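You operate a simulated robot arm through the tools that you are given. There is no shell and no other tool.

You run a simulated robot arm. Do the job below in one go: nothing can be reset, and whatever is moved stays where it is left.

JOB
Set the controls near the grey bench top. At the end: the red tee bolt is turned to tight; the blue tee bolt is turned to tight; the green tee bolt is turned to tight; the gold tee bolt is turned to tight; whatever was shut is shut again. Leave all else as you found it, and nothing knocked over.

Only the result counts: the job must be done as asked and must still hold three seconds after the hand-in. Knocking over, shifting, dropping, spilling or breaking anything else fails it.

ROBOT AND FRAMES
A 7-joint arm with a two-finger parallel gripper, fixed in place. Base frame: the origin is at the foot of the arm, x ahead of it, y to its left, z up; the work surface is at about z = 90. Lengths are in cm, angles in degrees, forces in N, time in s.
Its first joint turns from -166.0 to 166.0 degrees. Payload 4.4 kg.
Tool frame: the origin (TCP) lies between the finger pads and is the grasp point; the fingertips stand 2.3 cm ahead of it; z points along the fingers, y is the line along which they close. The gripper opens to 9.4 cm. The fingers are 3.8 cm wide and 1 cm thick; the gripper's body (5.4 by 9.6 cm) begins 3.9 cm behind the TCP.
Orientation is that of the tool frame in the base frame, as [roll, pitch, yaw] about the fixed x, y, z axes, in that order (R = Rz(yaw) Ry(pitch) Rx(roll)). With the fingers straight down and closing along the base's y, the tool's x points along the base's -x, its y along +y and its z along -z.

CONTROLS
- The arm moves only by the tool apply_moves. Its argument "deltas" is a list that holds one entry, the list of rows, each a list of 7 numbers: the shift along the tool's x, y, z in units of 400 mm (1.0 is 400 mm), then the turn, a rotation vector about the tool's x, y, z in units of 60 degrees (1.0 is 60 degrees), then the gripper command, from -1 (fully open) to 1 (shut), values between in proportion. In form: [[[x, y, z, wx, wy, wz, claw], ...]]. A call has 1 to 20 rows; each row is the pose to reach, as a shift and turn from the pose commanded when the call began, along the tool's axes at that moment. A call with a number of a shift or a turn outside -1 to 1 is refused whole. A row lasts 0.2 s, in which the tool goes at most 5 cm and 8.6 degrees; a call with a longer step from one row to the next is refused whole, and so is a gripper value outside its range. Where a pose cannot be reached the arm comes as near as it can. A force on the tool above 40 N (or 10 N above the force at the start of the call, whichever is more), or a blocked arm, ends the call early, and 0.2 s more pass. The fingers move at their own pace (about 7.2 cm/s each) and stop on an object; they squeeze with about 31 N. The grip force told is the motor's: it shows also when the fingers shut on nothing. Time passes only in rows, and 0.2 s behind the last, so rows that repeat a pose let the fingers close. It gives the time, the measured TCP pose, the force on the tool (base axes), the opening and the grip force at its end, in the units of the frame above (readings bear some noise), with the torque about the TCP (base axes, N m) and any sound that the robot's microphone picked up.
- Cameras (640 x 400 px; columns grow to the right, rows downward): "scene" is fixed at [4.96, -65.17, 171.46]; the picture's right is [0.89, -0.46, 0.00], its down [-0.24, -0.47, -0.85] and it looks along [0.39, 0.75, -0.53] (base axes); focal length 350 px, centre (320, 200). "wrist" rides on the gripper at [8.6, 1.6, -7.4] in the tool frame; the picture's right is [-0.18, 0.98, 0.00], its down [-0.58, -0.11, -0.81] and it looks along [-0.79, -0.15, 0.59] (tool axes); focal length 243 px, centre (320, 200). There is no depth. A picture from a camera that has moved, and an enlarged one, comes with that camera's place and axes in the base frame and with its lens.
- get_image(camera): a new picture of that camera. The clock stands still meanwhile.
- zoom(camera, box): a new picture of the part [left, top, right, bottom] of that camera's present view, enlarged. The clock stands still meanwhile.
- finish_job(): hands the job in; it is judged then, once.

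Places have to be worked out from the pictures, the camera data and where the tool is seen. Open the gripper and draw the arm clear of the work before you hand the job in, unless the task says otherwise.

The tools are called after "Emit:" as a command line: name --argument value ..., lists and objects as JSON in quotes. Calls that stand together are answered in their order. apply_moves: Moves the arm, as the interface text tells. Its arguments: {"type":"object","properties":{"deltas":{"type":"array"}},"required":["deltas"]} The other tools are called the same way: get_image (camera) takes a picture; zoom (camera, box) takes an enlarged picture of a part of a camera's view; finish_job () hands the job in.

At the start:

```text
time: 0.0
tcp_pos: [77.48, 16.57, 123.08]
ee_rot: [180.0, 0.0, 180.0]
force: [0.4, 0.0, 0.1]
torque: [0.0, -0.01, 0.03]
width: 9.4
finger_force: 0.0
```

scene: 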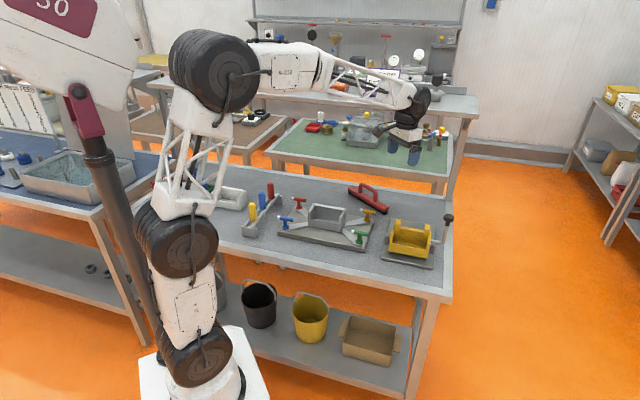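
wrist: 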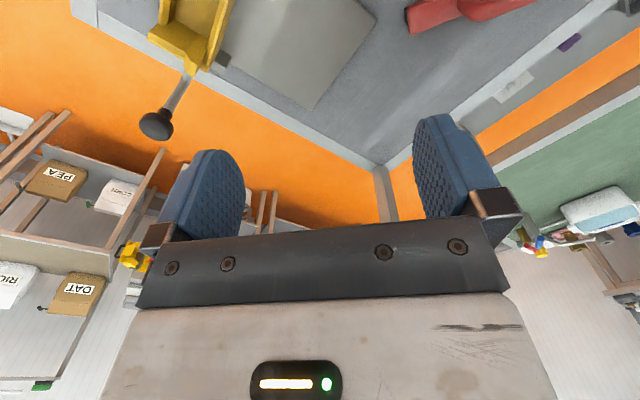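

I'll begin by looking closely at the bench: the tee bolts appear around a fixture in the middle of the grey bench top.

Emit:
zoom --camera "scene" --box '[220, 170, 400, 282]'

Emit:
zoom --camera "scene" --box '[340, 180, 480, 280]'

Emit:
get_image --camera "wrist"

```text
3.56 times, centred on (310, 226) of scene
camera zoom: at [4.96, -65.17, 171.46], right [0.89, -0.46, 0.0], down [-0.24, -0.47, -0.85], along [0.39, 0.75, -0.53], focal length 1244 px, centre (356, 108)
```

zoom: 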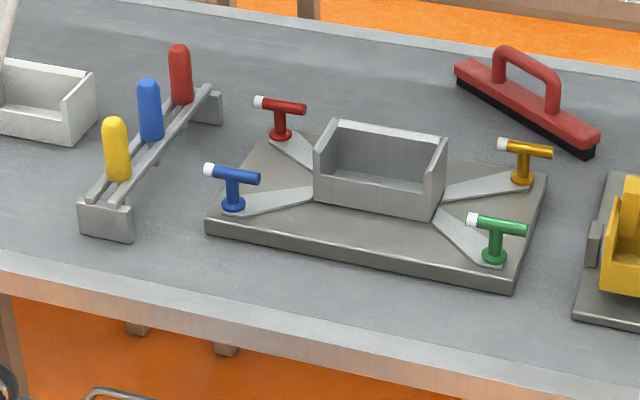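

```text
4.00 times, centred on (410, 230) of scene
camera zoom: at [4.96, -65.17, 171.46], right [0.89, -0.46, 0.0], down [-0.24, -0.47, -0.85], along [0.39, 0.75, -0.53], focal length 1400 px, centre (-40, 80)
```

zoom: 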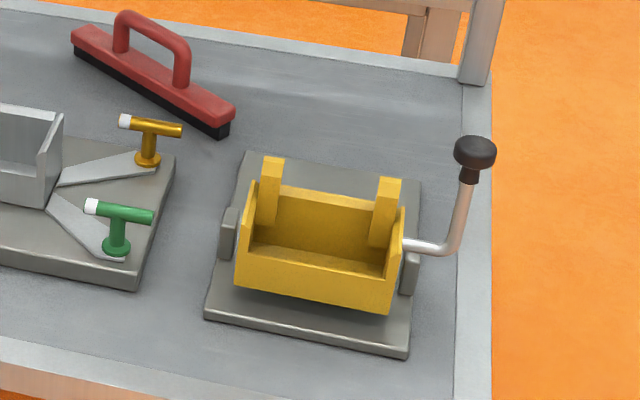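

```text
taken
camera wrist: at [68.74, 17.94, 130.38], right [0.18, 0.98, 0.0], down [0.58, -0.11, 0.81], along [0.79, -0.15, -0.59], focal length 243 px, centre (320, 200)
```

wrist: 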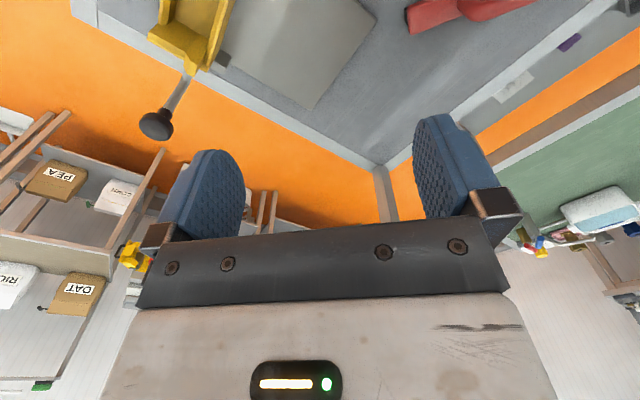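

The four bolts sit at the corners of a fixture turned about 45°, roughly red (52,44), blue (42,34), green (62,14), gold (72,24), with tee bars at about z=97. I'll zoom in harder to look for marks showing what "tight" means.

Emit:
zoom --camera "scene" --box '[270, 190, 330, 245]'

Emit:
zoom --camera "scene" --box '[330, 200, 385, 250]'

Emit:
zoom --camera "scene" --box '[270, 100, 470, 220]'

Emit:
zoom --camera "scene" --box '[200, 150, 300, 250]'

```text
7.27 times, centred on (300, 218) of scene
camera zoom: at [4.96, -65.17, 171.46], right [0.89, -0.46, 0.0], down [-0.24, -0.47, -0.85], along [0.39, 0.75, -0.53], focal length 2545 px, centre (466, 73)
```

zoom: 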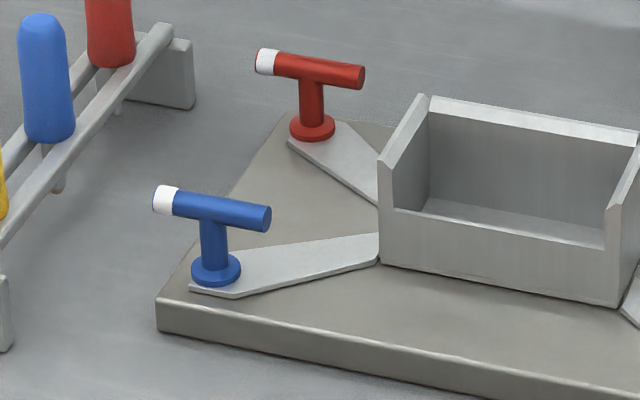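

```text
8.00 times, centred on (358, 225) of scene
camera zoom: at [4.96, -65.17, 171.46], right [0.89, -0.46, 0.0], down [-0.24, -0.47, -0.85], along [0.39, 0.75, -0.53], focal length 2799 px, centre (20, 0)
```

zoom: 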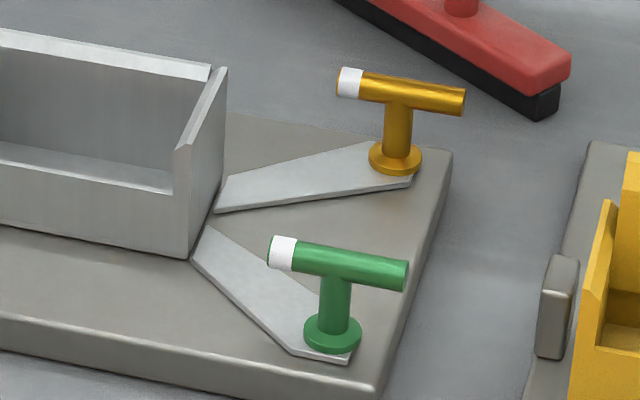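

```text
3.20 times, centred on (370, 160) of scene
camera zoom: at [4.96, -65.17, 171.46], right [0.89, -0.46, 0.0], down [-0.24, -0.47, -0.85], along [0.39, 0.75, -0.53], focal length 1120 px, centre (160, 328)
```

zoom: 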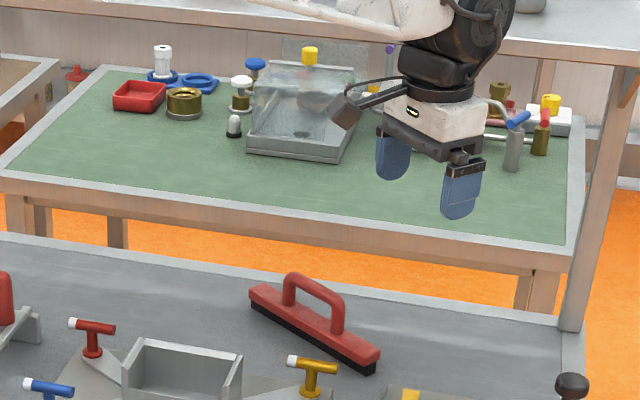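

```text
4.00 times, centred on (250, 200) of scene
camera zoom: at [4.96, -65.17, 171.46], right [0.89, -0.46, 0.0], down [-0.24, -0.47, -0.85], along [0.39, 0.75, -0.53], focal length 1400 px, centre (600, 200)
```

zoom: 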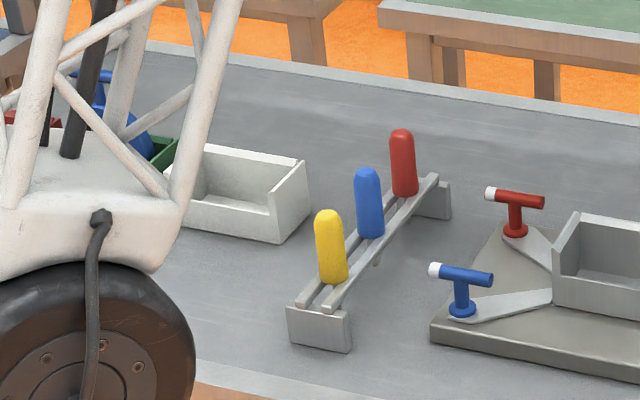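

Nothing covers the bolts and no tight marks are visible, so I'll move the open gripper back at height z≈123. From there the wrist camera can look down onto the fixture.

Emit:
apply_moves --deltas '[[[0.1, 0.04, 0, 0, 0, 0, -1], [0.2, 0.08, 0, 0, 0, 0, -1], [0.3, 0.12, 0, 0, 0, 0, -1], [0.4, 0.16, 0, 0, 0, 0, -1], [0.5, 0.2, 0, 0, 0, 0, -1], [0.6, 0.24, 0, 0, 0, 0, -1], [0.7, 0.28, 0, 0, 0, 0, -1], [0.8, 0.32, 0, 0, 0, 0, -1], [0.85, 0.33, 0, 0, 0, 0, -1]]]'

Emit:
get_image --camera "wrist"

Emit:
get_image --camera "scene"

```text
time: 2.0
tcp_pos: [43.62, 29.69, 122.97]
ee_rot: [-180.0, 0.1, -179.9]
force: [-0.1, -0.2, -1.1]
torque: [0.01, 0.01, 0.03]
width: 9.41
finger_force: 0.1
```

```text
taken
camera wrist: at [34.86, 31.12, 130.33], right [0.18, 0.98, 0.0], down [0.58, -0.11, 0.81], along [0.79, -0.15, -0.59], focal length 243 px, centre (320, 200)
```

wrist: 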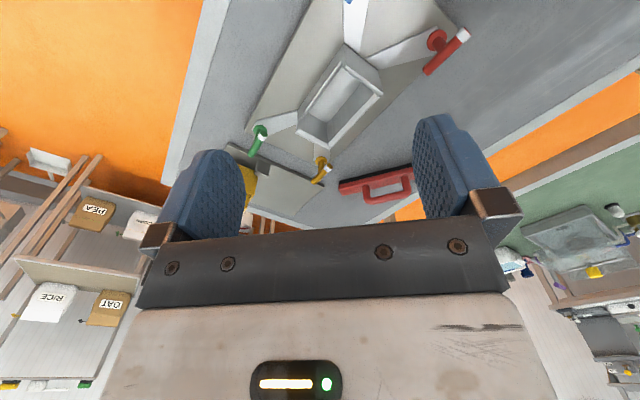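

```text
taken
```

scene: 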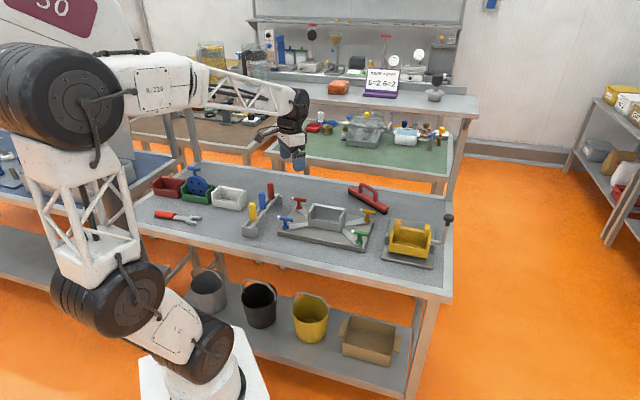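

A sign has come into view on the back bench; I'll read it, and zoom in on the fixture in the wrist view.

Emit:
zoom --camera "scene" --box '[350, 60, 410, 105]'

Emit:
zoom --camera "wrist" --box '[230, 0, 480, 200]'

Emit:
zoom --camera "scene" --box '[130, 150, 290, 250]'

Emit:
zoom --camera "scene" --box '[190, 20, 350, 130]'

Emit:
zoom --camera "scene" --box '[320, 20, 480, 130]'

```text
8.89 times, centred on (380, 82) of scene
camera zoom: at [4.96, -65.17, 171.46], right [0.89, -0.46, 0.0], down [-0.24, -0.47, -0.85], along [0.39, 0.75, -0.53], focal length 3110 px, centre (-213, 1244)
```

zoom: 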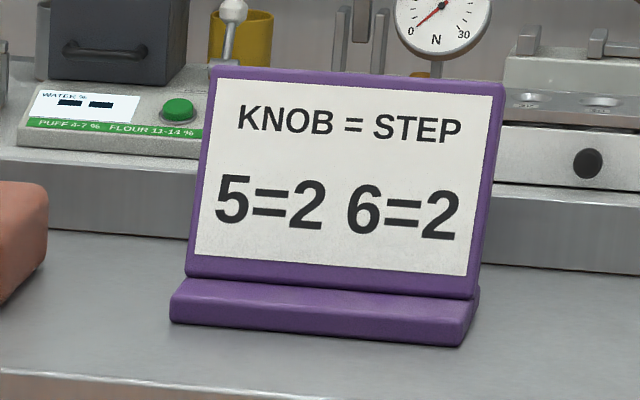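

```text
2.00 times, centred on (355, 100) of wrist
camera zoom: at [34.86, 31.12, 130.33], right [0.18, 0.98, 0.0], down [0.58, -0.11, 0.81], along [0.79, -0.15, -0.59], focal length 485 px, centre (250, 400)
```

zoom: 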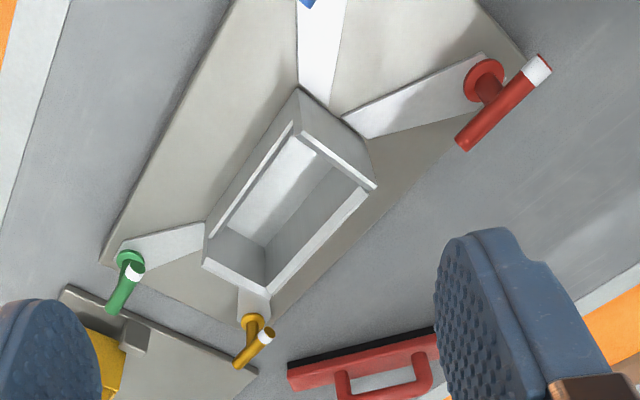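

```text
4.00 times, centred on (210, 200) of scene
camera zoom: at [4.96, -65.17, 171.46], right [0.89, -0.46, 0.0], down [-0.24, -0.47, -0.85], along [0.39, 0.75, -0.53], focal length 1400 px, centre (760, 200)
```

zoom: 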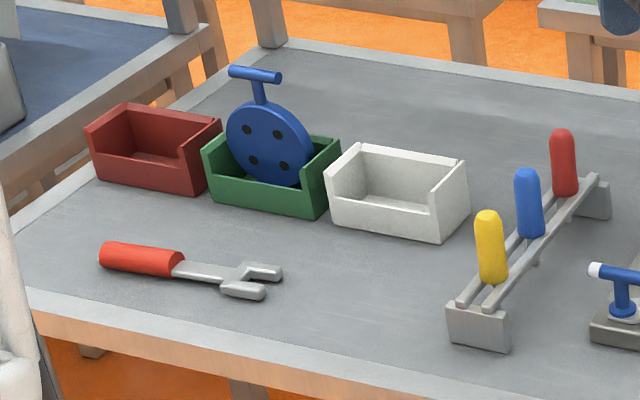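

```text
3.64 times, centred on (270, 75) of scene
camera zoom: at [4.96, -65.17, 171.46], right [0.89, -0.46, 0.0], down [-0.24, -0.47, -0.85], along [0.39, 0.75, -0.53], focal length 1272 px, centre (502, 654)
```

zoom: 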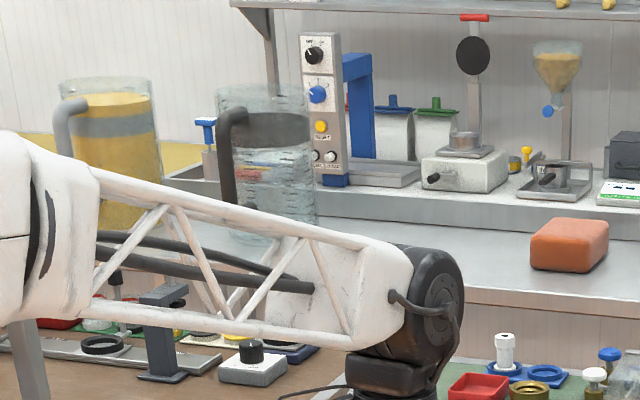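

```text
3.64 times, centred on (400, 75) of scene
camera zoom: at [4.96, -65.17, 171.46], right [0.89, -0.46, 0.0], down [-0.24, -0.47, -0.85], along [0.39, 0.75, -0.53], focal length 1272 px, centre (29, 654)
```

zoom: 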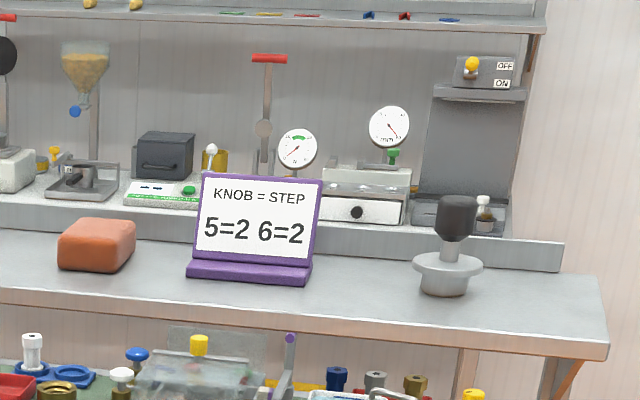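

The purple sign concerns knobs on another station, so it isn't relevant here. Triangulating both views gives stems at red ≈(51.2,44.2), green ≈(60.9,14.9), gold ≈(70.8,24.5) and blue ≈(41.3,34.6), with bars at z≈97 and white ends pointing to about 137°. I'll go above red and begin turning the tool counter-clockwise, so the gripper has room for a clockwise (tightening) turn.

Emit:
apply_moves --deltas '[[[-0.024, 0.045, 0.034, 0, 0, -0.125, -1], [-0.0475, 0.0907, 0.068, 0, 0, -0.25, -1], [-0.071, 0.136, 0.102, 0, 0, -0.375, -1], [-0.095, 0.181, 0.136, 0, 0, -0.5, -1], [-0.119, 0.227, 0.17, 0, 0, -0.625, -1], [-0.142, 0.272, 0.204, 0, 0, -0.75, -1], [-0.166, 0.317, 0.238, 0, 0, -0.875, -1], [-0.1895, 0.3628, 0.274, 0, 0, -1.0, -1]]]'

```text
time: 3.8
tcp_pos: [51.04, 44.15, 112.05]
ee_rot: [180.0, -0.1, -119.8]
force: [0.5, -0.6, -0.2]
torque: [0.0, 0.01, 0.0]
width: 9.4
finger_force: 0.1
```

Tool is at (51.0,44.2,112), yaw 240. I'll keep turning counter-clockwise another 60° in place.

Emit:
apply_moves --deltas '[[[0, 0, 0, 0, 0, -0.125, -1], [0, 0, 0, 0, 0, -0.25, -1], [0, 0, 0, 0, 0, -0.375, -1], [0, 0, 0, 0, 0, -0.5, -1], [0, 0, 0, 0, 0, -0.625, -1], [0, 0, 0, 0, 0, -0.75, -1], [0, 0, 0, 0, 0, -0.875, -1], [0, 0, 0, 0, 0, -1.0, -1]]]'

Emit:
get_image --camera "wrist"

Emit:
get_image --camera "scene"

```text
time: 5.6
tcp_pos: [51.08, 44.25, 112.12]
ee_rot: [-180.0, 0.0, -59.9]
force: [-0.2, 0.5, -0.1]
torque: [-0.01, -0.01, -0.02]
width: 9.44
finger_force: 0.0
```

```text
taken
camera wrist: at [53.93, 35.74, 119.46], right [-0.94, -0.33, 0.0], down [-0.2, 0.56, 0.81], along [-0.27, 0.76, -0.59], focal length 243 px, centre (320, 200)
```

wrist: 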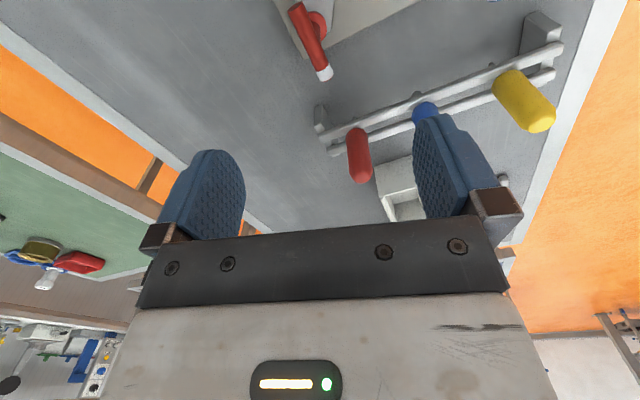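

```text
taken
```

scene: 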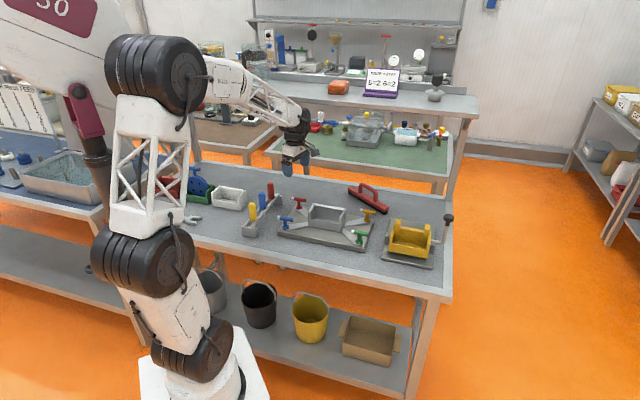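

Tool yaw is now 300. I'll zoom in on the red bolt from the wrist camera to pin its bar's position and angle.

Emit:
zoom --camera "wrist" --box '[240, 0, 400, 100]'

```text
4.00 times, centred on (320, 50) of wrist
camera zoom: at [53.93, 35.74, 119.46], right [-0.94, -0.33, 0.0], down [-0.2, 0.56, 0.81], along [-0.27, 0.76, -0.59], focal length 970 px, centre (320, 800)
```

zoom: 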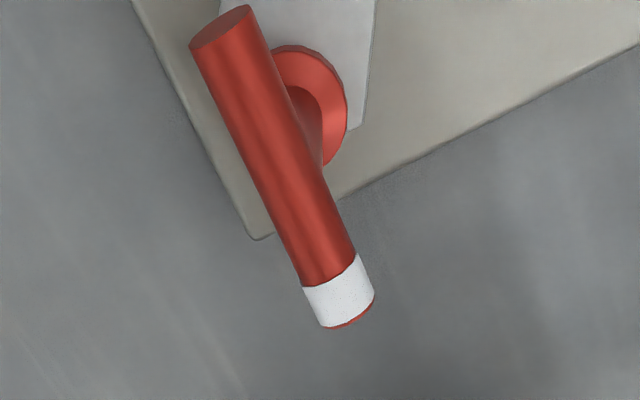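

Refined estimate: the red stem is at about (51.45,44.25), its bar at z≈96.6 and angle ≈135°. I'll finish turning to yaw −45, narrow the gripper to about 5.6 cm, descend to z≈97.5, and check before closing.

Emit:
apply_moves --deltas '[[[0.0055, -0.0081, 0.0, 0, 0, -0.125, -0.2], [0.0055, -0.0081, 0.06, 0, 0, -0.25, -0.2], [0.0055, -0.0081, 0.12, 0, 0, -0.25, -0.2], [0.0055, -0.0081, 0.18, 0, 0, -0.25, -0.2], [0.0055, -0.0081, 0.24, 0, 0, -0.25, -0.2], [0.0055, -0.0081, 0.3, 0, 0, -0.25, -0.2], [0.0055, -0.0081, 0.34, 0, 0, -0.25, -0.2], [0.0055, -0.0081, 0.3655, 0, 0, -0.25, -0.2]]]'

Emit:
get_image --camera "wrist"

Emit:
zoom --camera "scene" --box '[240, 150, 360, 250]'

```text
time: 7.4
tcp_pos: [51.52, 44.21, 97.42]
ee_rot: [-179.9, -0.1, -45.0]
force: [-0.2, 0.1, 0.6]
torque: [0.03, 0.05, -0.04]
width: 5.64
finger_force: 0.1
```

```text
taken
camera wrist: at [56.36, 36.74, 104.81], right [-0.83, -0.56, 0.0], down [-0.33, 0.49, 0.81], along [-0.46, 0.67, -0.59], focal length 243 px, centre (320, 200)
```

wrist: 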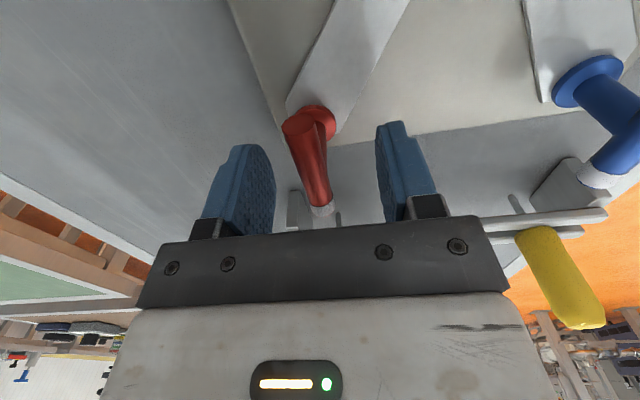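

```text
4.00 times, centred on (300, 200) of scene
camera zoom: at [4.96, -65.17, 171.46], right [0.89, -0.46, 0.0], down [-0.24, -0.47, -0.85], along [0.39, 0.75, -0.53], focal length 1400 px, centre (400, 200)
```

zoom: 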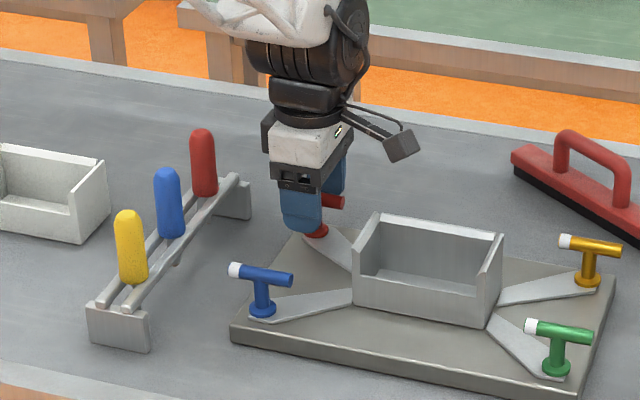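

The red bar lies well centred between the fingers and is aligned with them. I'll close the gripper on it now.

Emit:
apply_moves --deltas '[[[0, 0, 0, 0, 0, 0, 0.5], [0, 0, 0, 0, 0, 0, 1], [0, 0, 0, 0, 0, 0, 1], [0, 0, 0, 0, 0, 0, 1]]]'

```text
time: 8.0
tcp_pos: [51.72, 44.41, 97.48]
ee_rot: [-179.7, 0.0, -45.0]
force: [34.5, 33.4, -17.5]
torque: [-0.13, -0.5, -0.1]
width: 1.37
finger_force: 30.7
stopped in row 3: the force on the tool passed its limit at 50 N (the readings are from after the stop); the commanded pose is now the measured one
```

The fingers closed on the bar (1.37 cm wide) but pulled sideways: about 48 N along (+x,+y), so the bar is slightly off my centre. I'll ease the tool about 0.15 cm toward (+x,+y) and re-read the force.

Emit:
apply_moves --deltas '[[[0, -0.002, 0, 0, 0, 0, 1], [0, -0.004, 0, 0, 0, 0, 1], [0, -0.004, 0, 0, 0, 0, 1]]]'

```text
time: 8.8
tcp_pos: [51.72, 44.48, 97.54]
ee_rot: [-179.8, 0.0, -45.0]
force: [15.8, 15.1, -0.5]
torque: [-0.51, -0.55, -0.03]
width: 1.39
finger_force: 44.6
```

The side force dropped to 22 N; another 0.13 cm the same way should null it.

Emit:
apply_moves --deltas '[[[0, -0.0017, 0, 0, 0, 0, 1], [0, -0.0033, 0, 0, 0, 0, 1], [0, -0.0033, 0, 0, 0, 0, 1]]]'

```text
time: 9.7
tcp_pos: [51.77, 44.45, 97.51]
ee_rot: [-179.9, 0.0, -45.1]
force: [-9.1, -4.7, 8.3]
torque: [-0.2, 0.27, -0.05]
width: 1.37
finger_force: 45.0
stopped in row 3: the force on the tool passed its limit at 42 N (the readings are from after the stop); the commanded pose is now the measured one
```

Force is now small. I'll hold one moment for a settled reading before turning.

Emit:
apply_moves --deltas '[[[0, 0, 0, 0, 0, 0, 1], [0, 0, 0, 0, 0, 0, 1]]]'

```text
time: 10.3
tcp_pos: [51.69, 44.48, 97.31]
ee_rot: [-179.9, -0.1, -45.0]
force: [-16.6, -7.8, 13.9]
torque: [-0.75, -0.24, -0.02]
width: 1.4
finger_force: 44.8
```

Some residual force (-17,-8,14) N; I'll nudge the tool to relieve it and try a small 10° clockwise turn to feel the resistance.

Emit:
apply_moves --deltas '[[[0, 0.0025, -0.002, 0, 0, 0, 1], [0, 0.0025, -0.002, 0, 0, 0.04, 1], [0, 0.0025, -0.002, 0, 0, 0.08, 1], [0, 0.0025, -0.002, 0, 0, 0.12, 1], [0, 0.0025, -0.002, 0, 0, 0.16, 1]]]'

```text
time: 11.5
tcp_pos: [51.71, 44.46, 97.46]
ee_rot: [-179.8, 0.0, -54.6]
force: [15.4, 23.5, -21.6]
torque: [-0.43, -0.64, 0.0]
width: 1.38
finger_force: 44.9
```

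The tool turned 9.6° clockwise with no measurable twist torque. I'll check with pictures whether the bar went with it.

Emit:
get_image --camera "wrist"

Emit:
zoom --camera "scene" --box '[260, 160, 350, 230]'

```text
taken
camera wrist: at [55.31, 36.25, 104.87], right [-0.91, -0.42, 0.0], down [-0.25, 0.54, 0.81], along [-0.34, 0.73, -0.59], focal length 243 px, centre (320, 200)
```

wrist: 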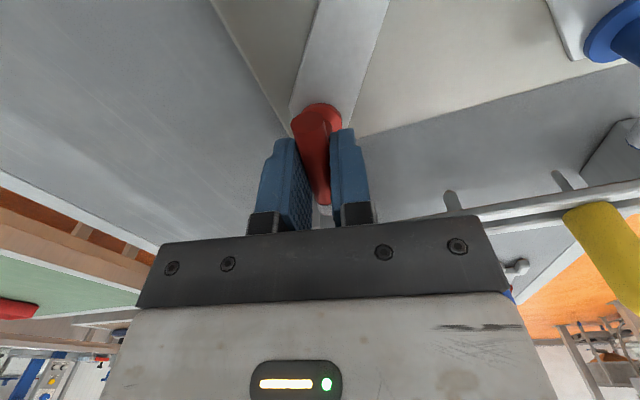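

```text
5.71 times, centred on (305, 195) of scene
camera zoom: at [4.96, -65.17, 171.46], right [0.89, -0.46, 0.0], down [-0.24, -0.47, -0.85], along [0.39, 0.75, -0.53], focal length 1999 px, centre (406, 229)
```

zoom: 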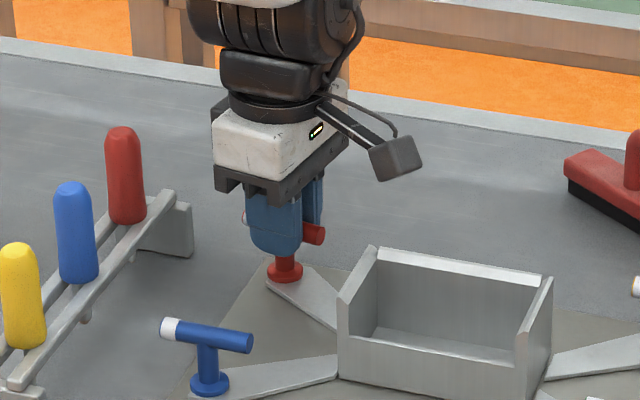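

The bar follows the gripper (stem stays put, T-bar rotated). I'll correct the small side offset and continue clockwise another 30°.

Emit:
apply_moves --deltas '[[[-0.0005, -0.0013, 0.0013, 0, 0, 0.04, 1], [-0.0005, -0.0013, 0.0013, 0, 0, 0.1, 1], [-0.0005, -0.0013, 0.0013, 0, 0, 0.18, 1], [-0.0005, -0.0013, 0.0013, 0, 0, 0.26, 1], [-0.0005, -0.0013, 0.0013, 0, 0, 0.34, 1], [-0.0005, -0.0013, 0.0013, 0, 0, 0.42, 1], [-0.0005, -0.0013, 0.0013, 0, 0, 0.5, 1]]]'

```text
time: 13.1
tcp_pos: [51.6, 44.4, 97.53]
ee_rot: [180.0, 0.0, -84.7]
force: [-5.1, 7.4, -24.6]
torque: [-0.15, 0.01, 0.02]
width: 1.38
finger_force: 44.7
```

Now 40° clockwise in all with no stop yet and a downward pull of 25 N; I'll lower the tool slightly and continue another 40°.

Emit:
apply_moves --deltas '[[[0, 0, 0.0015, 0, 0, 0.06, 1], [0, 0, 0.0015, 0, 0, 0.14, 1], [0, 0, 0.0015, 0, 0, 0.22, 1], [0, 0, 0.0015, 0, 0, 0.3, 1], [0, 0, 0.0015, 0, 0, 0.38, 1], [0, 0, 0.0015, 0, 0, 0.46, 1], [0, 0, 0.0015, 0, 0, 0.54, 1], [0, 0, 0.0015, 0, 0, 0.62, 1], [0, 0, 0.0015, 0, 0, 0.67, 1]]]'

Emit:
get_image --camera "wrist"

```text
time: 13.8
tcp_pos: [51.62, 44.44, 97.61]
ee_rot: [-179.9, -0.1, -94.9]
force: [-8.8, -2.2, 7.8]
torque: [0.09, 0.11, 0.02]
width: 1.37
finger_force: 45.0
stopped in row 3: the force on the tool passed its limit at 42 N (the readings are from after the stop); the commanded pose is now the measured one
```

```text
taken
camera wrist: at [49.19, 35.74, 104.88], right [-0.96, 0.27, 0.0], down [0.16, 0.57, 0.81], along [0.21, 0.78, -0.59], focal length 243 px, centre (320, 200)
```

wrist: 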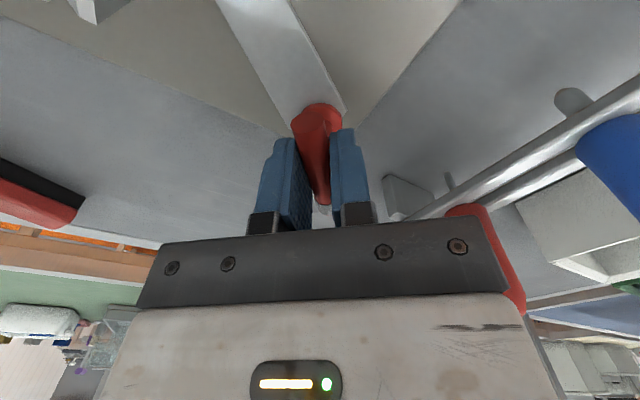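

The call stopped on a brief 42 N jitter, with no twist torque, and the settled force is small now. The bar is still aligned with the fingers, so I'll keep turning clockwise more gently.

Emit:
apply_moves --deltas '[[[0, 0, 0, 0, 0, 0.03, 1], [0, 0, 0, 0, 0, 0.08, 1], [0, 0, 0, 0, 0, 0.13, 1], [0, 0, 0, 0, 0, 0.18, 1], [0, 0, 0, 0, 0, 0.23, 1], [0, 0, 0, 0, 0, 0.28, 1], [0, 0, 0, 0, 0, 0.33, 1], [0, 0, 0, 0, 0, 0.38, 1], [0, 0, 0, 0, 0, 0.43, 1], [0, 0, 0, 0, 0, 0.48, 1]]]'

```text
time: 15.2
tcp_pos: [51.63, 44.64, 97.51]
ee_rot: [179.9, -0.1, -110.1]
force: [-7.9, -2.7, 9.0]
torque: [-0.44, 0.17, 0.02]
width: 1.39
finger_force: 45.0
stopped in row 6: the force on the tool passed its limit at 42 N (the readings are from after the stop); the commanded pose is now the measured one
```

Reached 65° clockwise; the stops come from side forces due to the rigid clamp, not twist. I'll relax the grip to about 1.45 cm so the fingers act as a loose wrench, and continue.

Emit:
apply_moves --deltas '[[[0, 0, 0, 0, 0, 0, 0.69], [0, 0, 0, 0, 0, 0, 0.69], [0, 0, 0, 0, 0, 0.05, 0.69], [0, 0, 0, 0, 0, 0.1, 0.69], [0, 0, 0, 0, 0, 0.15, 0.69], [0, 0, 0, 0, 0, 0.2, 0.69], [0, 0, 0, 0, 0, 0.25, 0.69], [0, 0, 0, 0, 0, 0.3, 0.69], [0, 0, 0, 0, 0, 0.35, 0.69], [0, 0, 0, 0, 0, 0.4, 0.69]]]'

```text
time: 17.4
tcp_pos: [51.56, 44.44, 97.51]
ee_rot: [-180.0, -0.1, -134.2]
force: [-2.4, 2.9, 0.6]
torque: [0.05, 0.01, 0.01]
width: 1.61
finger_force: 2.2
```

Now 89° turned with only small forces. I'll look at the bar to see that it followed.

Emit:
get_image --camera "wrist"

Emit:
zoom --camera "scene" --box '[260, 160, 350, 230]'

```text
taken
camera wrist: at [44.37, 39.16, 104.86], right [-0.58, 0.82, 0.0], down [0.49, 0.34, 0.81], along [0.66, 0.46, -0.59], focal length 243 px, centre (320, 200)
```

wrist: 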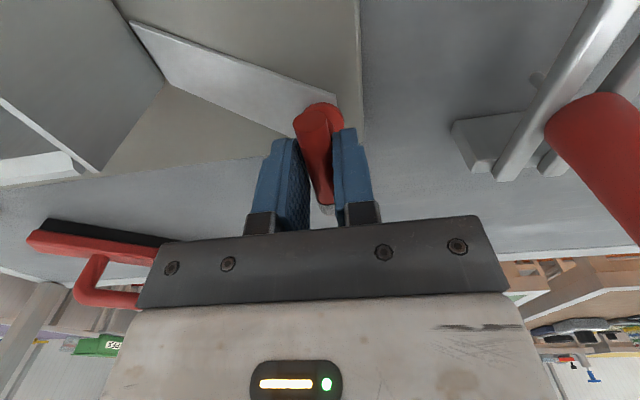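

```text
5.71 times, centred on (305, 195) of scene
camera zoom: at [4.96, -65.17, 171.46], right [0.89, -0.46, 0.0], down [-0.24, -0.47, -0.85], along [0.39, 0.75, -0.53], focal length 1999 px, centre (406, 229)
```

zoom: 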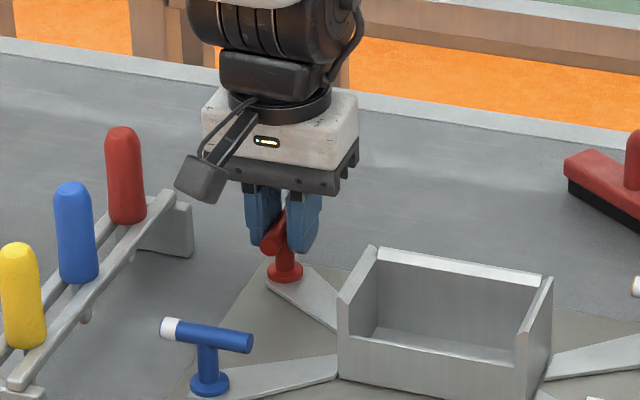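

The red bar has turned about 90° with the gripper and still meets no stop. I'll carry on clockwise 42° (keeping the camera bracket clear of the coloured handles on the rack).

Emit:
apply_moves --deltas '[[[0, 0, 0, 0, 0, 0.05, 0.69], [0, 0, 0, 0, 0, 0.1, 0.69], [0, 0, 0, 0, 0, 0.15, 0.69], [0, 0, 0, 0, 0, 0.2, 0.69], [0, 0, 0, 0, 0, 0.25, 0.69], [0, 0, 0, 0, 0, 0.3, 0.69], [0, 0, 0, 0, 0, 0.35, 0.69], [0, 0, 0, 0, 0, 0.4, 0.69], [0, 0, 0, 0, 0, 0.45, 0.69], [0, 0, 0, 0, 0, 0.5, 0.69], [0, 0, 0, 0, 0, 0.55, 0.69], [0, 0, 0, 0, 0, 0.6, 0.69], [0, 0, 0, 0, 0, 0.65, 0.69], [0, 0, 0, 0, 0, 0.7, 0.69]]]'

```text
time: 20.4
tcp_pos: [51.57, 44.53, 97.51]
ee_rot: [-180.0, 0.0, -176.3]
force: [-0.5, 3.7, -0.5]
torque: [0.0, 0.02, 0.08]
width: 1.6
finger_force: 1.3
```

131° turned now, torque about z rising slightly (0.08). Let me look.

Emit:
get_image --camera "wrist"

Emit:
zoom --camera "scene" --box '[260, 160, 350, 230]'

```text
taken
camera wrist: at [42.8, 45.33, 104.87], right [0.12, 0.99, 0.0], down [0.59, -0.07, 0.81], along [0.8, -0.1, -0.59], focal length 243 px, centre (320, 200)
```

wrist: 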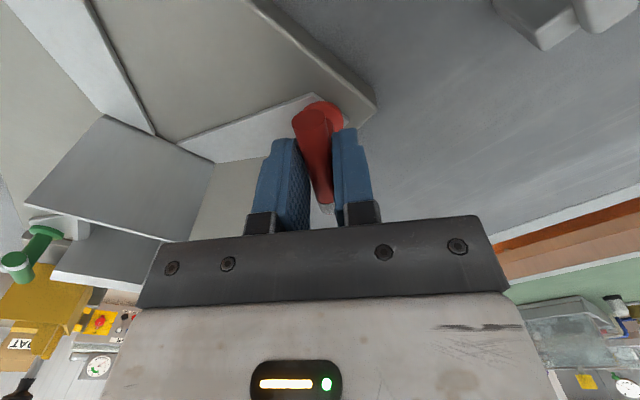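

```text
5.71 times, centred on (305, 195) of scene
camera zoom: at [4.96, -65.17, 171.46], right [0.89, -0.46, 0.0], down [-0.24, -0.47, -0.85], along [0.39, 0.75, -0.53], focal length 1999 px, centre (406, 229)
```

zoom: 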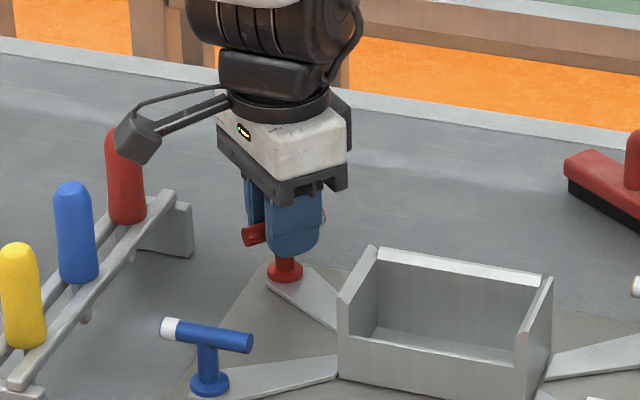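

The bar still follows freely. I'll go 12° further while watching torque, which is as far as the camera bracket can safely swing toward the red handle.

Emit:
apply_moves --deltas '[[[0, 0, 0, 0, 0, 0.04, 0.69], [0, 0, 0, 0, 0, 0.08, 0.69], [0, 0, 0, 0, 0, 0.12, 0.69], [0, 0, 0, 0, 0, 0.16, 0.69], [0, 0, 0, 0, 0, 0.2, 0.69], [0, 0, 0, 0, 0, 0.2, 0.69]]]'

```text
time: 21.8
tcp_pos: [51.57, 44.32, 97.53]
ee_rot: [-179.9, -0.1, 171.6]
force: [-1.8, 6.0, 1.2]
torque: [0.05, 0.0, 0.1]
width: 1.7
finger_force: 2.9
```

Opening grew to 1.70 cm, so the bar may be lagging behind the fingers. I'll check for a stop.

Emit:
zoom --camera "wrist" --box '[220, 60, 420, 240]'

Emit:
zoom --camera "scene" --box '[260, 160, 350, 230]'

```text
2.22 times, centred on (320, 150) of wrist
camera zoom: at [43.23, 47.08, 104.9], right [0.32, 0.95, 0.0], down [0.56, -0.19, 0.81], along [0.76, -0.26, -0.59], focal length 539 px, centre (320, 311)
```

zoom: 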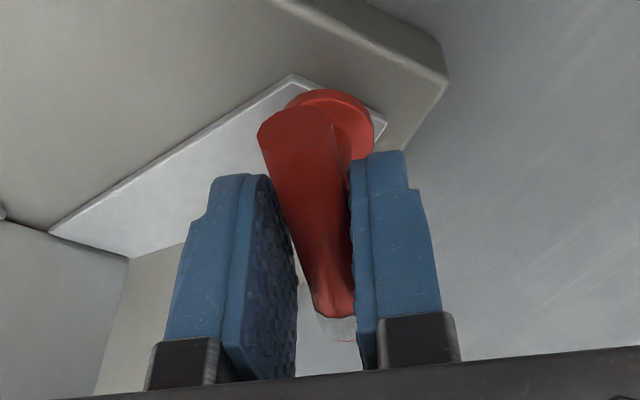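

```text
5.71 times, centred on (305, 195) of scene
camera zoom: at [4.96, -65.17, 171.46], right [0.89, -0.46, 0.0], down [-0.24, -0.47, -0.85], along [0.39, 0.75, -0.53], focal length 1999 px, centre (406, 229)
```

zoom: 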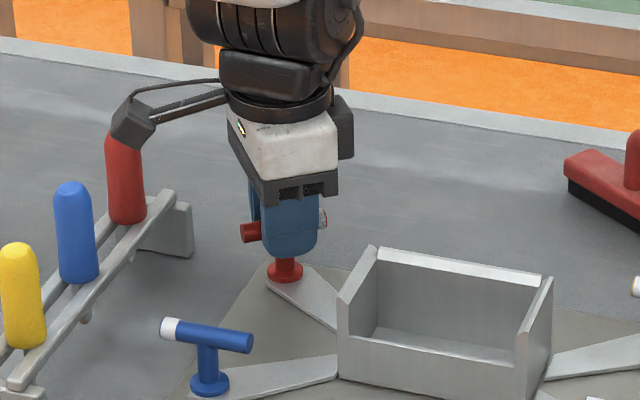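

The scene shows the bar still moved about as much as the tool, so no stop yet. I'll open, lift 5 cm, and swing the tool back counter-clockwise to regrasp the bar 180° round.

Emit:
apply_moves --deltas '[[[0, 0, 0, 0, 0, 0, 0.3], [0, 0, 0, 0, 0, 0, -0.1], [0, 0, 0, 0, 0, 0, -0.1], [0, 0, -0.06, 0, 0, 0, -0.1], [0, 0, -0.125, 0, 0, 0, -0.1], [0, 0, -0.125, 0, 0, -0.14, -0.1], [0, 0, -0.125, 0, 0, -0.28, -0.1], [0, 0, -0.125, 0, 0, -0.42, -0.1], [0, 0, -0.125, 0, 0, -0.56, -0.1], [0, 0, -0.125, 0, 0, -0.7, -0.1], [0, 0, -0.125, 0, 0, -0.84, -0.1], [0, 0, -0.125, 0, 0, -0.98, -0.1]]]'

Emit:
zoom --camera "scene" --box '[260, 160, 350, 230]'

Emit:
get_image --camera "wrist"

```text
time: 24.4
tcp_pos: [51.72, 44.51, 102.55]
ee_rot: [-180.0, -0.2, -129.4]
force: [0.0, -0.5, 0.1]
torque: [0.02, -0.02, -0.01]
width: 5.18
finger_force: 0.0
```

```text
5.71 times, centred on (305, 195) of scene
camera zoom: at [4.96, -65.17, 171.46], right [0.89, -0.46, 0.0], down [-0.24, -0.47, -0.85], along [0.39, 0.75, -0.53], focal length 1999 px, centre (406, 229)
```

zoom: 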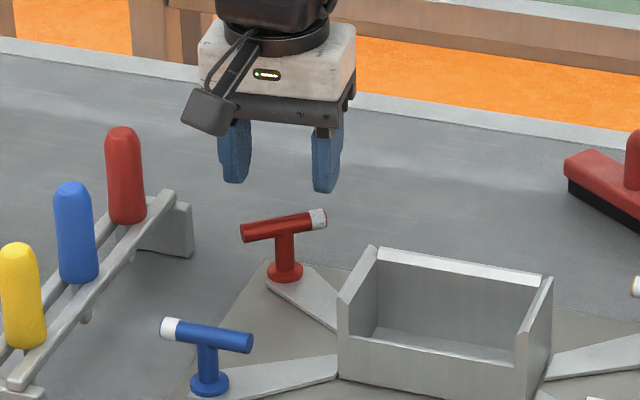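

```text
taken
camera wrist: at [44.83, 38.61, 109.89], right [-0.64, 0.77, 0.0], down [0.45, 0.38, 0.81], along [0.62, 0.52, -0.59], focal length 243 px, centre (320, 200)
```

wrist: 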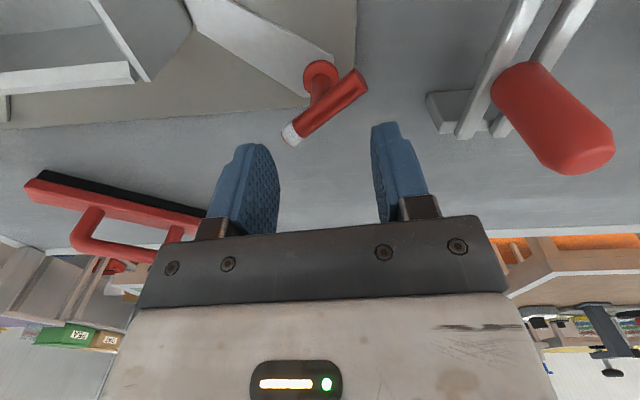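

The red bar now has its white end at about −8.5° (turned ~143°) and it stays put when released. I'll keep swinging the tool round to yaw ≈ −9 to regrasp.

Emit:
apply_moves --deltas '[[[0, 0, 0, 0, 0, -0.14, -0.1], [0, 0, 0, 0, 0, -0.28, -0.1], [0, 0, 0, 0, 0, -0.42, -0.1], [0, 0, 0, 0, 0, -0.56, -0.1], [0, 0, 0, 0, 0, -0.7, -0.1], [0, 0, 0, 0, 0, -0.84, -0.1], [0, 0, 0, 0, 0, -0.98, -0.1], [0, 0, 0, 0, 0, -1.0, -0.1]]]'

Emit:
apply_moves --deltas '[[[0, 0, 0, 0, 0, -0.14, -0.1], [0, 0, 0, 0, 0, -0.28, -0.1], [0, 0, 0, 0, 0, -0.42, -0.1], [0, 0, 0, 0, 0, -0.56, -0.1], [0, 0, 0, 0, 0, -0.7, -0.1], [0, 0, 0, 0, 0, -0.84, -0.1], [0, 0, 0, 0, 0, -0.98, -0.1], [0, 0, 0, 0, 0, -1.0, -0.1]]]'

Emit:
get_image --camera "wrist"

```text
time: 26.2
tcp_pos: [51.6, 44.33, 102.4]
ee_rot: [179.9, 0.0, -69.3]
force: [0.3, -0.3, 0.0]
torque: [0.02, 0.03, 0.04]
width: 5.19
finger_force: 0.2
```

```text
time: 28.0
tcp_pos: [51.59, 44.3, 102.52]
ee_rot: [179.8, 0.1, -9.5]
force: [0.2, 0.5, -0.5]
torque: [-0.02, -0.03, 0.02]
width: 5.17
finger_force: 0.2
```

```text
taken
camera wrist: at [59.78, 41.22, 109.86], right [-0.34, -0.94, 0.0], down [-0.55, 0.2, 0.81], along [-0.76, 0.28, -0.59], focal length 243 px, centre (320, 200)
```

wrist: 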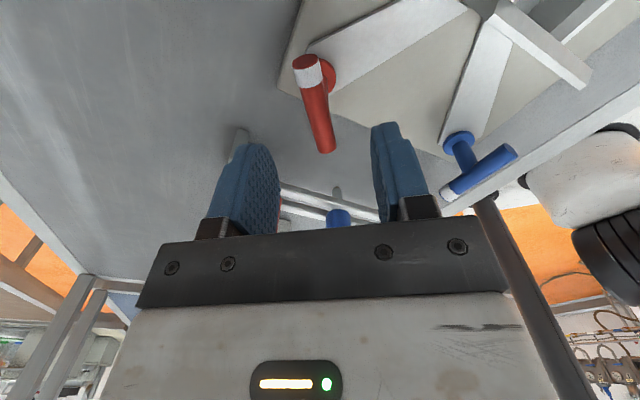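

Yaw −9.5 reached and the bar is aligned between the fingers, off by about 0.13 cm. I'll shift that, descend 5 cm, and close to the loose-wrench width.

Emit:
apply_moves --deltas '[[[0, -0.003, 0.06, 0, 0, 0, -0.1], [0, -0.003, 0.1, 0, 0, 0, -0.1], [0, -0.003, 0.125, 0, 0, 0, -0.1], [0, -0.003, 0.125, 0, 0, 0, 0.3], [0, -0.003, 0.125, 0, 0, 0, 0.7], [0, -0.003, 0.125, 0, 0, 0, 0.7], [0, -0.003, 0.125, 0, 0, 0, 0.7]]]'

```text
time: 29.6
tcp_pos: [51.67, 44.59, 97.47]
ee_rot: [179.9, 0.2, -9.5]
force: [0.3, 0.7, 0.2]
torque: [-0.01, -0.01, 0.02]
width: 1.43
finger_force: 0.5
```

Held loosely at 1.43 cm with no side force. Turning clockwise 57° more in small steps.

Emit:
apply_moves --deltas '[[[0, 0, 0, 0, 0, 0.05, 0.7], [0, 0, 0, 0, 0, 0.1, 0.7], [0, 0, 0, 0, 0, 0.15, 0.7], [0, 0, 0, 0, 0, 0.2, 0.7], [0, 0, 0, 0, 0, 0.25, 0.7], [0, 0, 0, 0, 0, 0.3, 0.7], [0, 0, 0, 0, 0, 0.35, 0.7], [0, 0, 0, 0, 0, 0.4, 0.7], [0, 0, 0, 0, 0, 0.45, 0.7], [0, 0, 0, 0, 0, 0.5, 0.7], [0, 0, 0, 0, 0, 0.55, 0.7], [0, 0, 0, 0, 0, 0.6, 0.7], [0, 0, 0, 0, 0, 0.65, 0.7], [0, 0, 0, 0, 0, 0.7, 0.7], [0, 0, 0, 0, 0, 0.75, 0.7], [0, 0, 0, 0, 0, 0.8, 0.7], [0, 0, 0, 0, 0, 0.85, 0.7], [0, 0, 0, 0, 0, 0.9, 0.7], [0, 0, 0, 0, 0, 0.95, 0.7]]]'

Emit:
zoom --camera "wrist" --box '[220, 60, 420, 240]'

Emit:
zoom --camera "scene" --box '[260, 160, 350, 230]'

```text
time: 33.6
tcp_pos: [51.61, 44.68, 97.46]
ee_rot: [180.0, 0.0, -66.5]
force: [0.6, -0.3, -4.0]
torque: [-0.19, -0.24, 2.49]
width: 2.91
finger_force: 45.1
```

```text
2.22 times, centred on (320, 150) of wrist
camera zoom: at [53.47, 35.85, 104.83], right [-0.97, -0.22, 0.0], down [-0.13, 0.58, 0.81], along [-0.18, 0.79, -0.59], focal length 539 px, centre (320, 311)
```

zoom: 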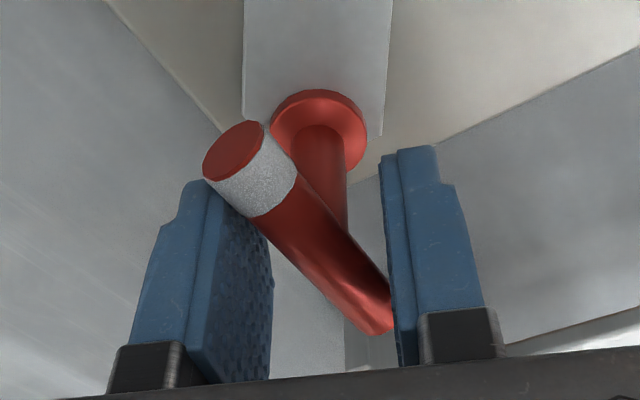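

```text
5.71 times, centred on (305, 195) of scene
camera zoom: at [4.96, -65.17, 171.46], right [0.89, -0.46, 0.0], down [-0.24, -0.47, -0.85], along [0.39, 0.75, -0.53], focal length 1999 px, centre (406, 229)
```

zoom: 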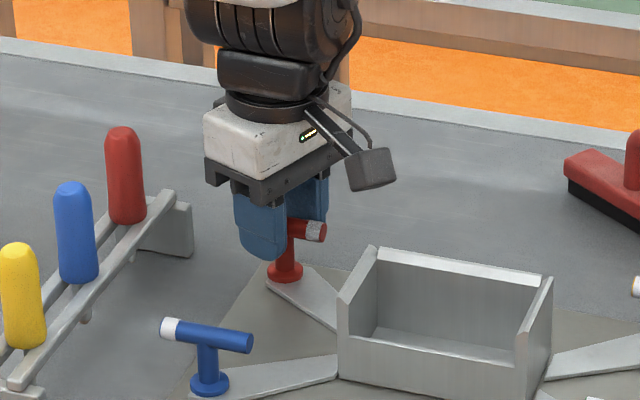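

A firm stop: torque 2.5 N·m, fingers spread to 2.9 cm, and the bar has held at about −45° (180° from its start) while the tool went on to −66. Red is tight against its stop; I'll turn the tool back to −46 to unload it and open.

Emit:
apply_moves --deltas '[[[0, 0, 0, 0, 0, -0.1, 0.7], [0, 0, 0, 0, 0, -0.2, 0.7], [0, 0, 0, 0, 0, -0.3, 0.7], [0, 0, 0, 0, 0, -0.34, 0.7], [0, 0, 0, 0, 0, -0.34, 0.7], [0, 0, 0, 0, 0, -0.34, 0.7]]]'

Emit:
zoom --camera "wrist" --box '[220, 60, 420, 240]'

```text
time: 35.0
tcp_pos: [51.62, 44.53, 97.52]
ee_rot: [179.9, 0.0, -46.1]
force: [-1.1, -2.3, 0.7]
torque: [-0.03, 0.0, 0.04]
width: 1.54
finger_force: 1.5
```

```text
2.22 times, centred on (320, 150) of wrist
camera zoom: at [56.42, 37.04, 104.89], right [-0.84, -0.55, 0.0], down [-0.32, 0.49, 0.81], along [-0.44, 0.67, -0.59], focal length 539 px, centre (320, 311)
```

zoom: 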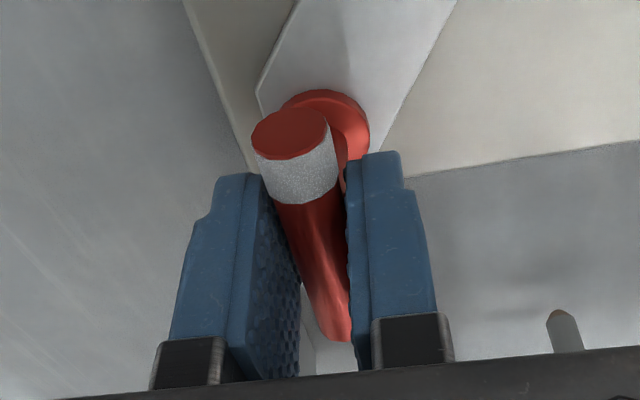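

The bar stays lined up with the fingers at about −46°. I'll open, rise, and verify red's final angle.

Emit:
apply_moves --deltas '[[[0, 0, 0, 0, 0, 0, 0.5], [0, 0, 0, 0, 0, 0, 0.0], [0, 0, 0, 0, 0, 0, -0.2], [0, 0, -0.06, 0, 0, 0, -0.2], [0, 0, -0.14, 0, 0, 0, -0.2], [0, 0, -0.25, 0, 0, 0, -0.2], [0, 0, -0.25, 0, 0, 0, -0.2]]]'

Emit:
zoom --camera "wrist" --box '[220, 0, 420, 125]'

Emit:
zoom --camera "scene" --box '[260, 180, 390, 260]'

```text
time: 36.6
tcp_pos: [51.48, 44.72, 107.61]
ee_rot: [179.8, 0.0, -46.1]
force: [-0.7, -0.6, -0.3]
torque: [0.01, 0.0, 0.0]
width: 5.67
finger_force: 0.0
```

```text
3.20 times, centred on (320, 62) of wrist
camera zoom: at [56.29, 37.21, 114.9], right [-0.84, -0.55, 0.0], down [-0.32, 0.49, 0.81], along [-0.44, 0.67, -0.59], focal length 776 px, centre (320, 640)
```

zoom: 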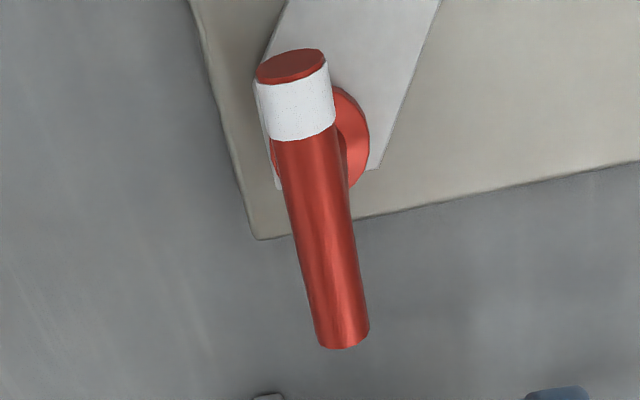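

```text
4.92 times, centred on (325, 220) of scene
camera zoom: at [4.96, -65.17, 171.46], right [0.89, -0.46, 0.0], down [-0.24, -0.47, -0.85], along [0.39, 0.75, -0.53], focal length 1722 px, centre (295, 102)
```

zoom: 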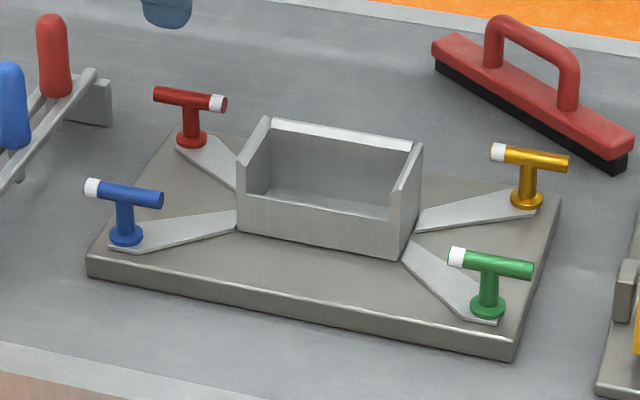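

Red's bar reads −45.5°: a half turn clockwise to its stop, and it stays there on release. Now I'll move across at z≈107 to above the blue bolt, around (41.6,34.9), and look at it.

Emit:
apply_moves --deltas '[[[0, 0.087, 0, 0, 0, -0.018, -0.2], [-0.001, 0.173, 0, 0, 0, -0.018, -0.2], [-0.001, 0.26, 0, 0, 0, -0.018, -0.2], [-0.002, 0.3457, 0, 0, 0, -0.018, -0.2], [-0.002, 0.3457, 0, 0, 0, -0.018, -0.2]]]'

Emit:
get_image --camera "wrist"

Emit:
zoom --camera "wrist" --box '[220, 0, 420, 125]'

```text
time: 37.8
tcp_pos: [41.61, 34.93, 107.57]
ee_rot: [179.9, 0.0, -45.0]
force: [0.0, 0.3, -0.4]
torque: [-0.01, 0.02, -0.04]
width: 5.65
finger_force: 0.0
```

```text
taken
camera wrist: at [46.49, 27.57, 114.88], right [-0.82, -0.57, 0.0], down [-0.33, 0.49, 0.81], along [-0.46, 0.66, -0.59], focal length 243 px, centre (320, 200)
```

wrist: 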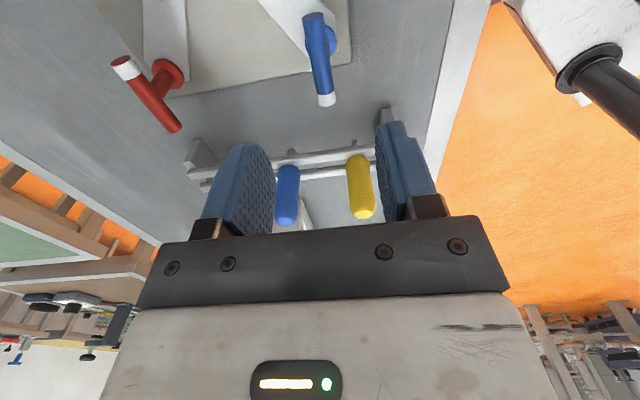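

```text
3.20 times, centred on (320, 62) of wrist
camera zoom: at [46.49, 27.57, 114.88], right [-0.82, -0.57, 0.0], down [-0.33, 0.49, 0.81], along [-0.46, 0.66, -0.59], focal length 776 px, centre (320, 640)
```

zoom: 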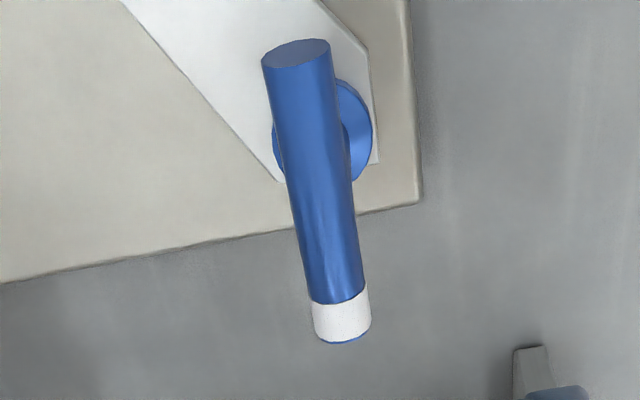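

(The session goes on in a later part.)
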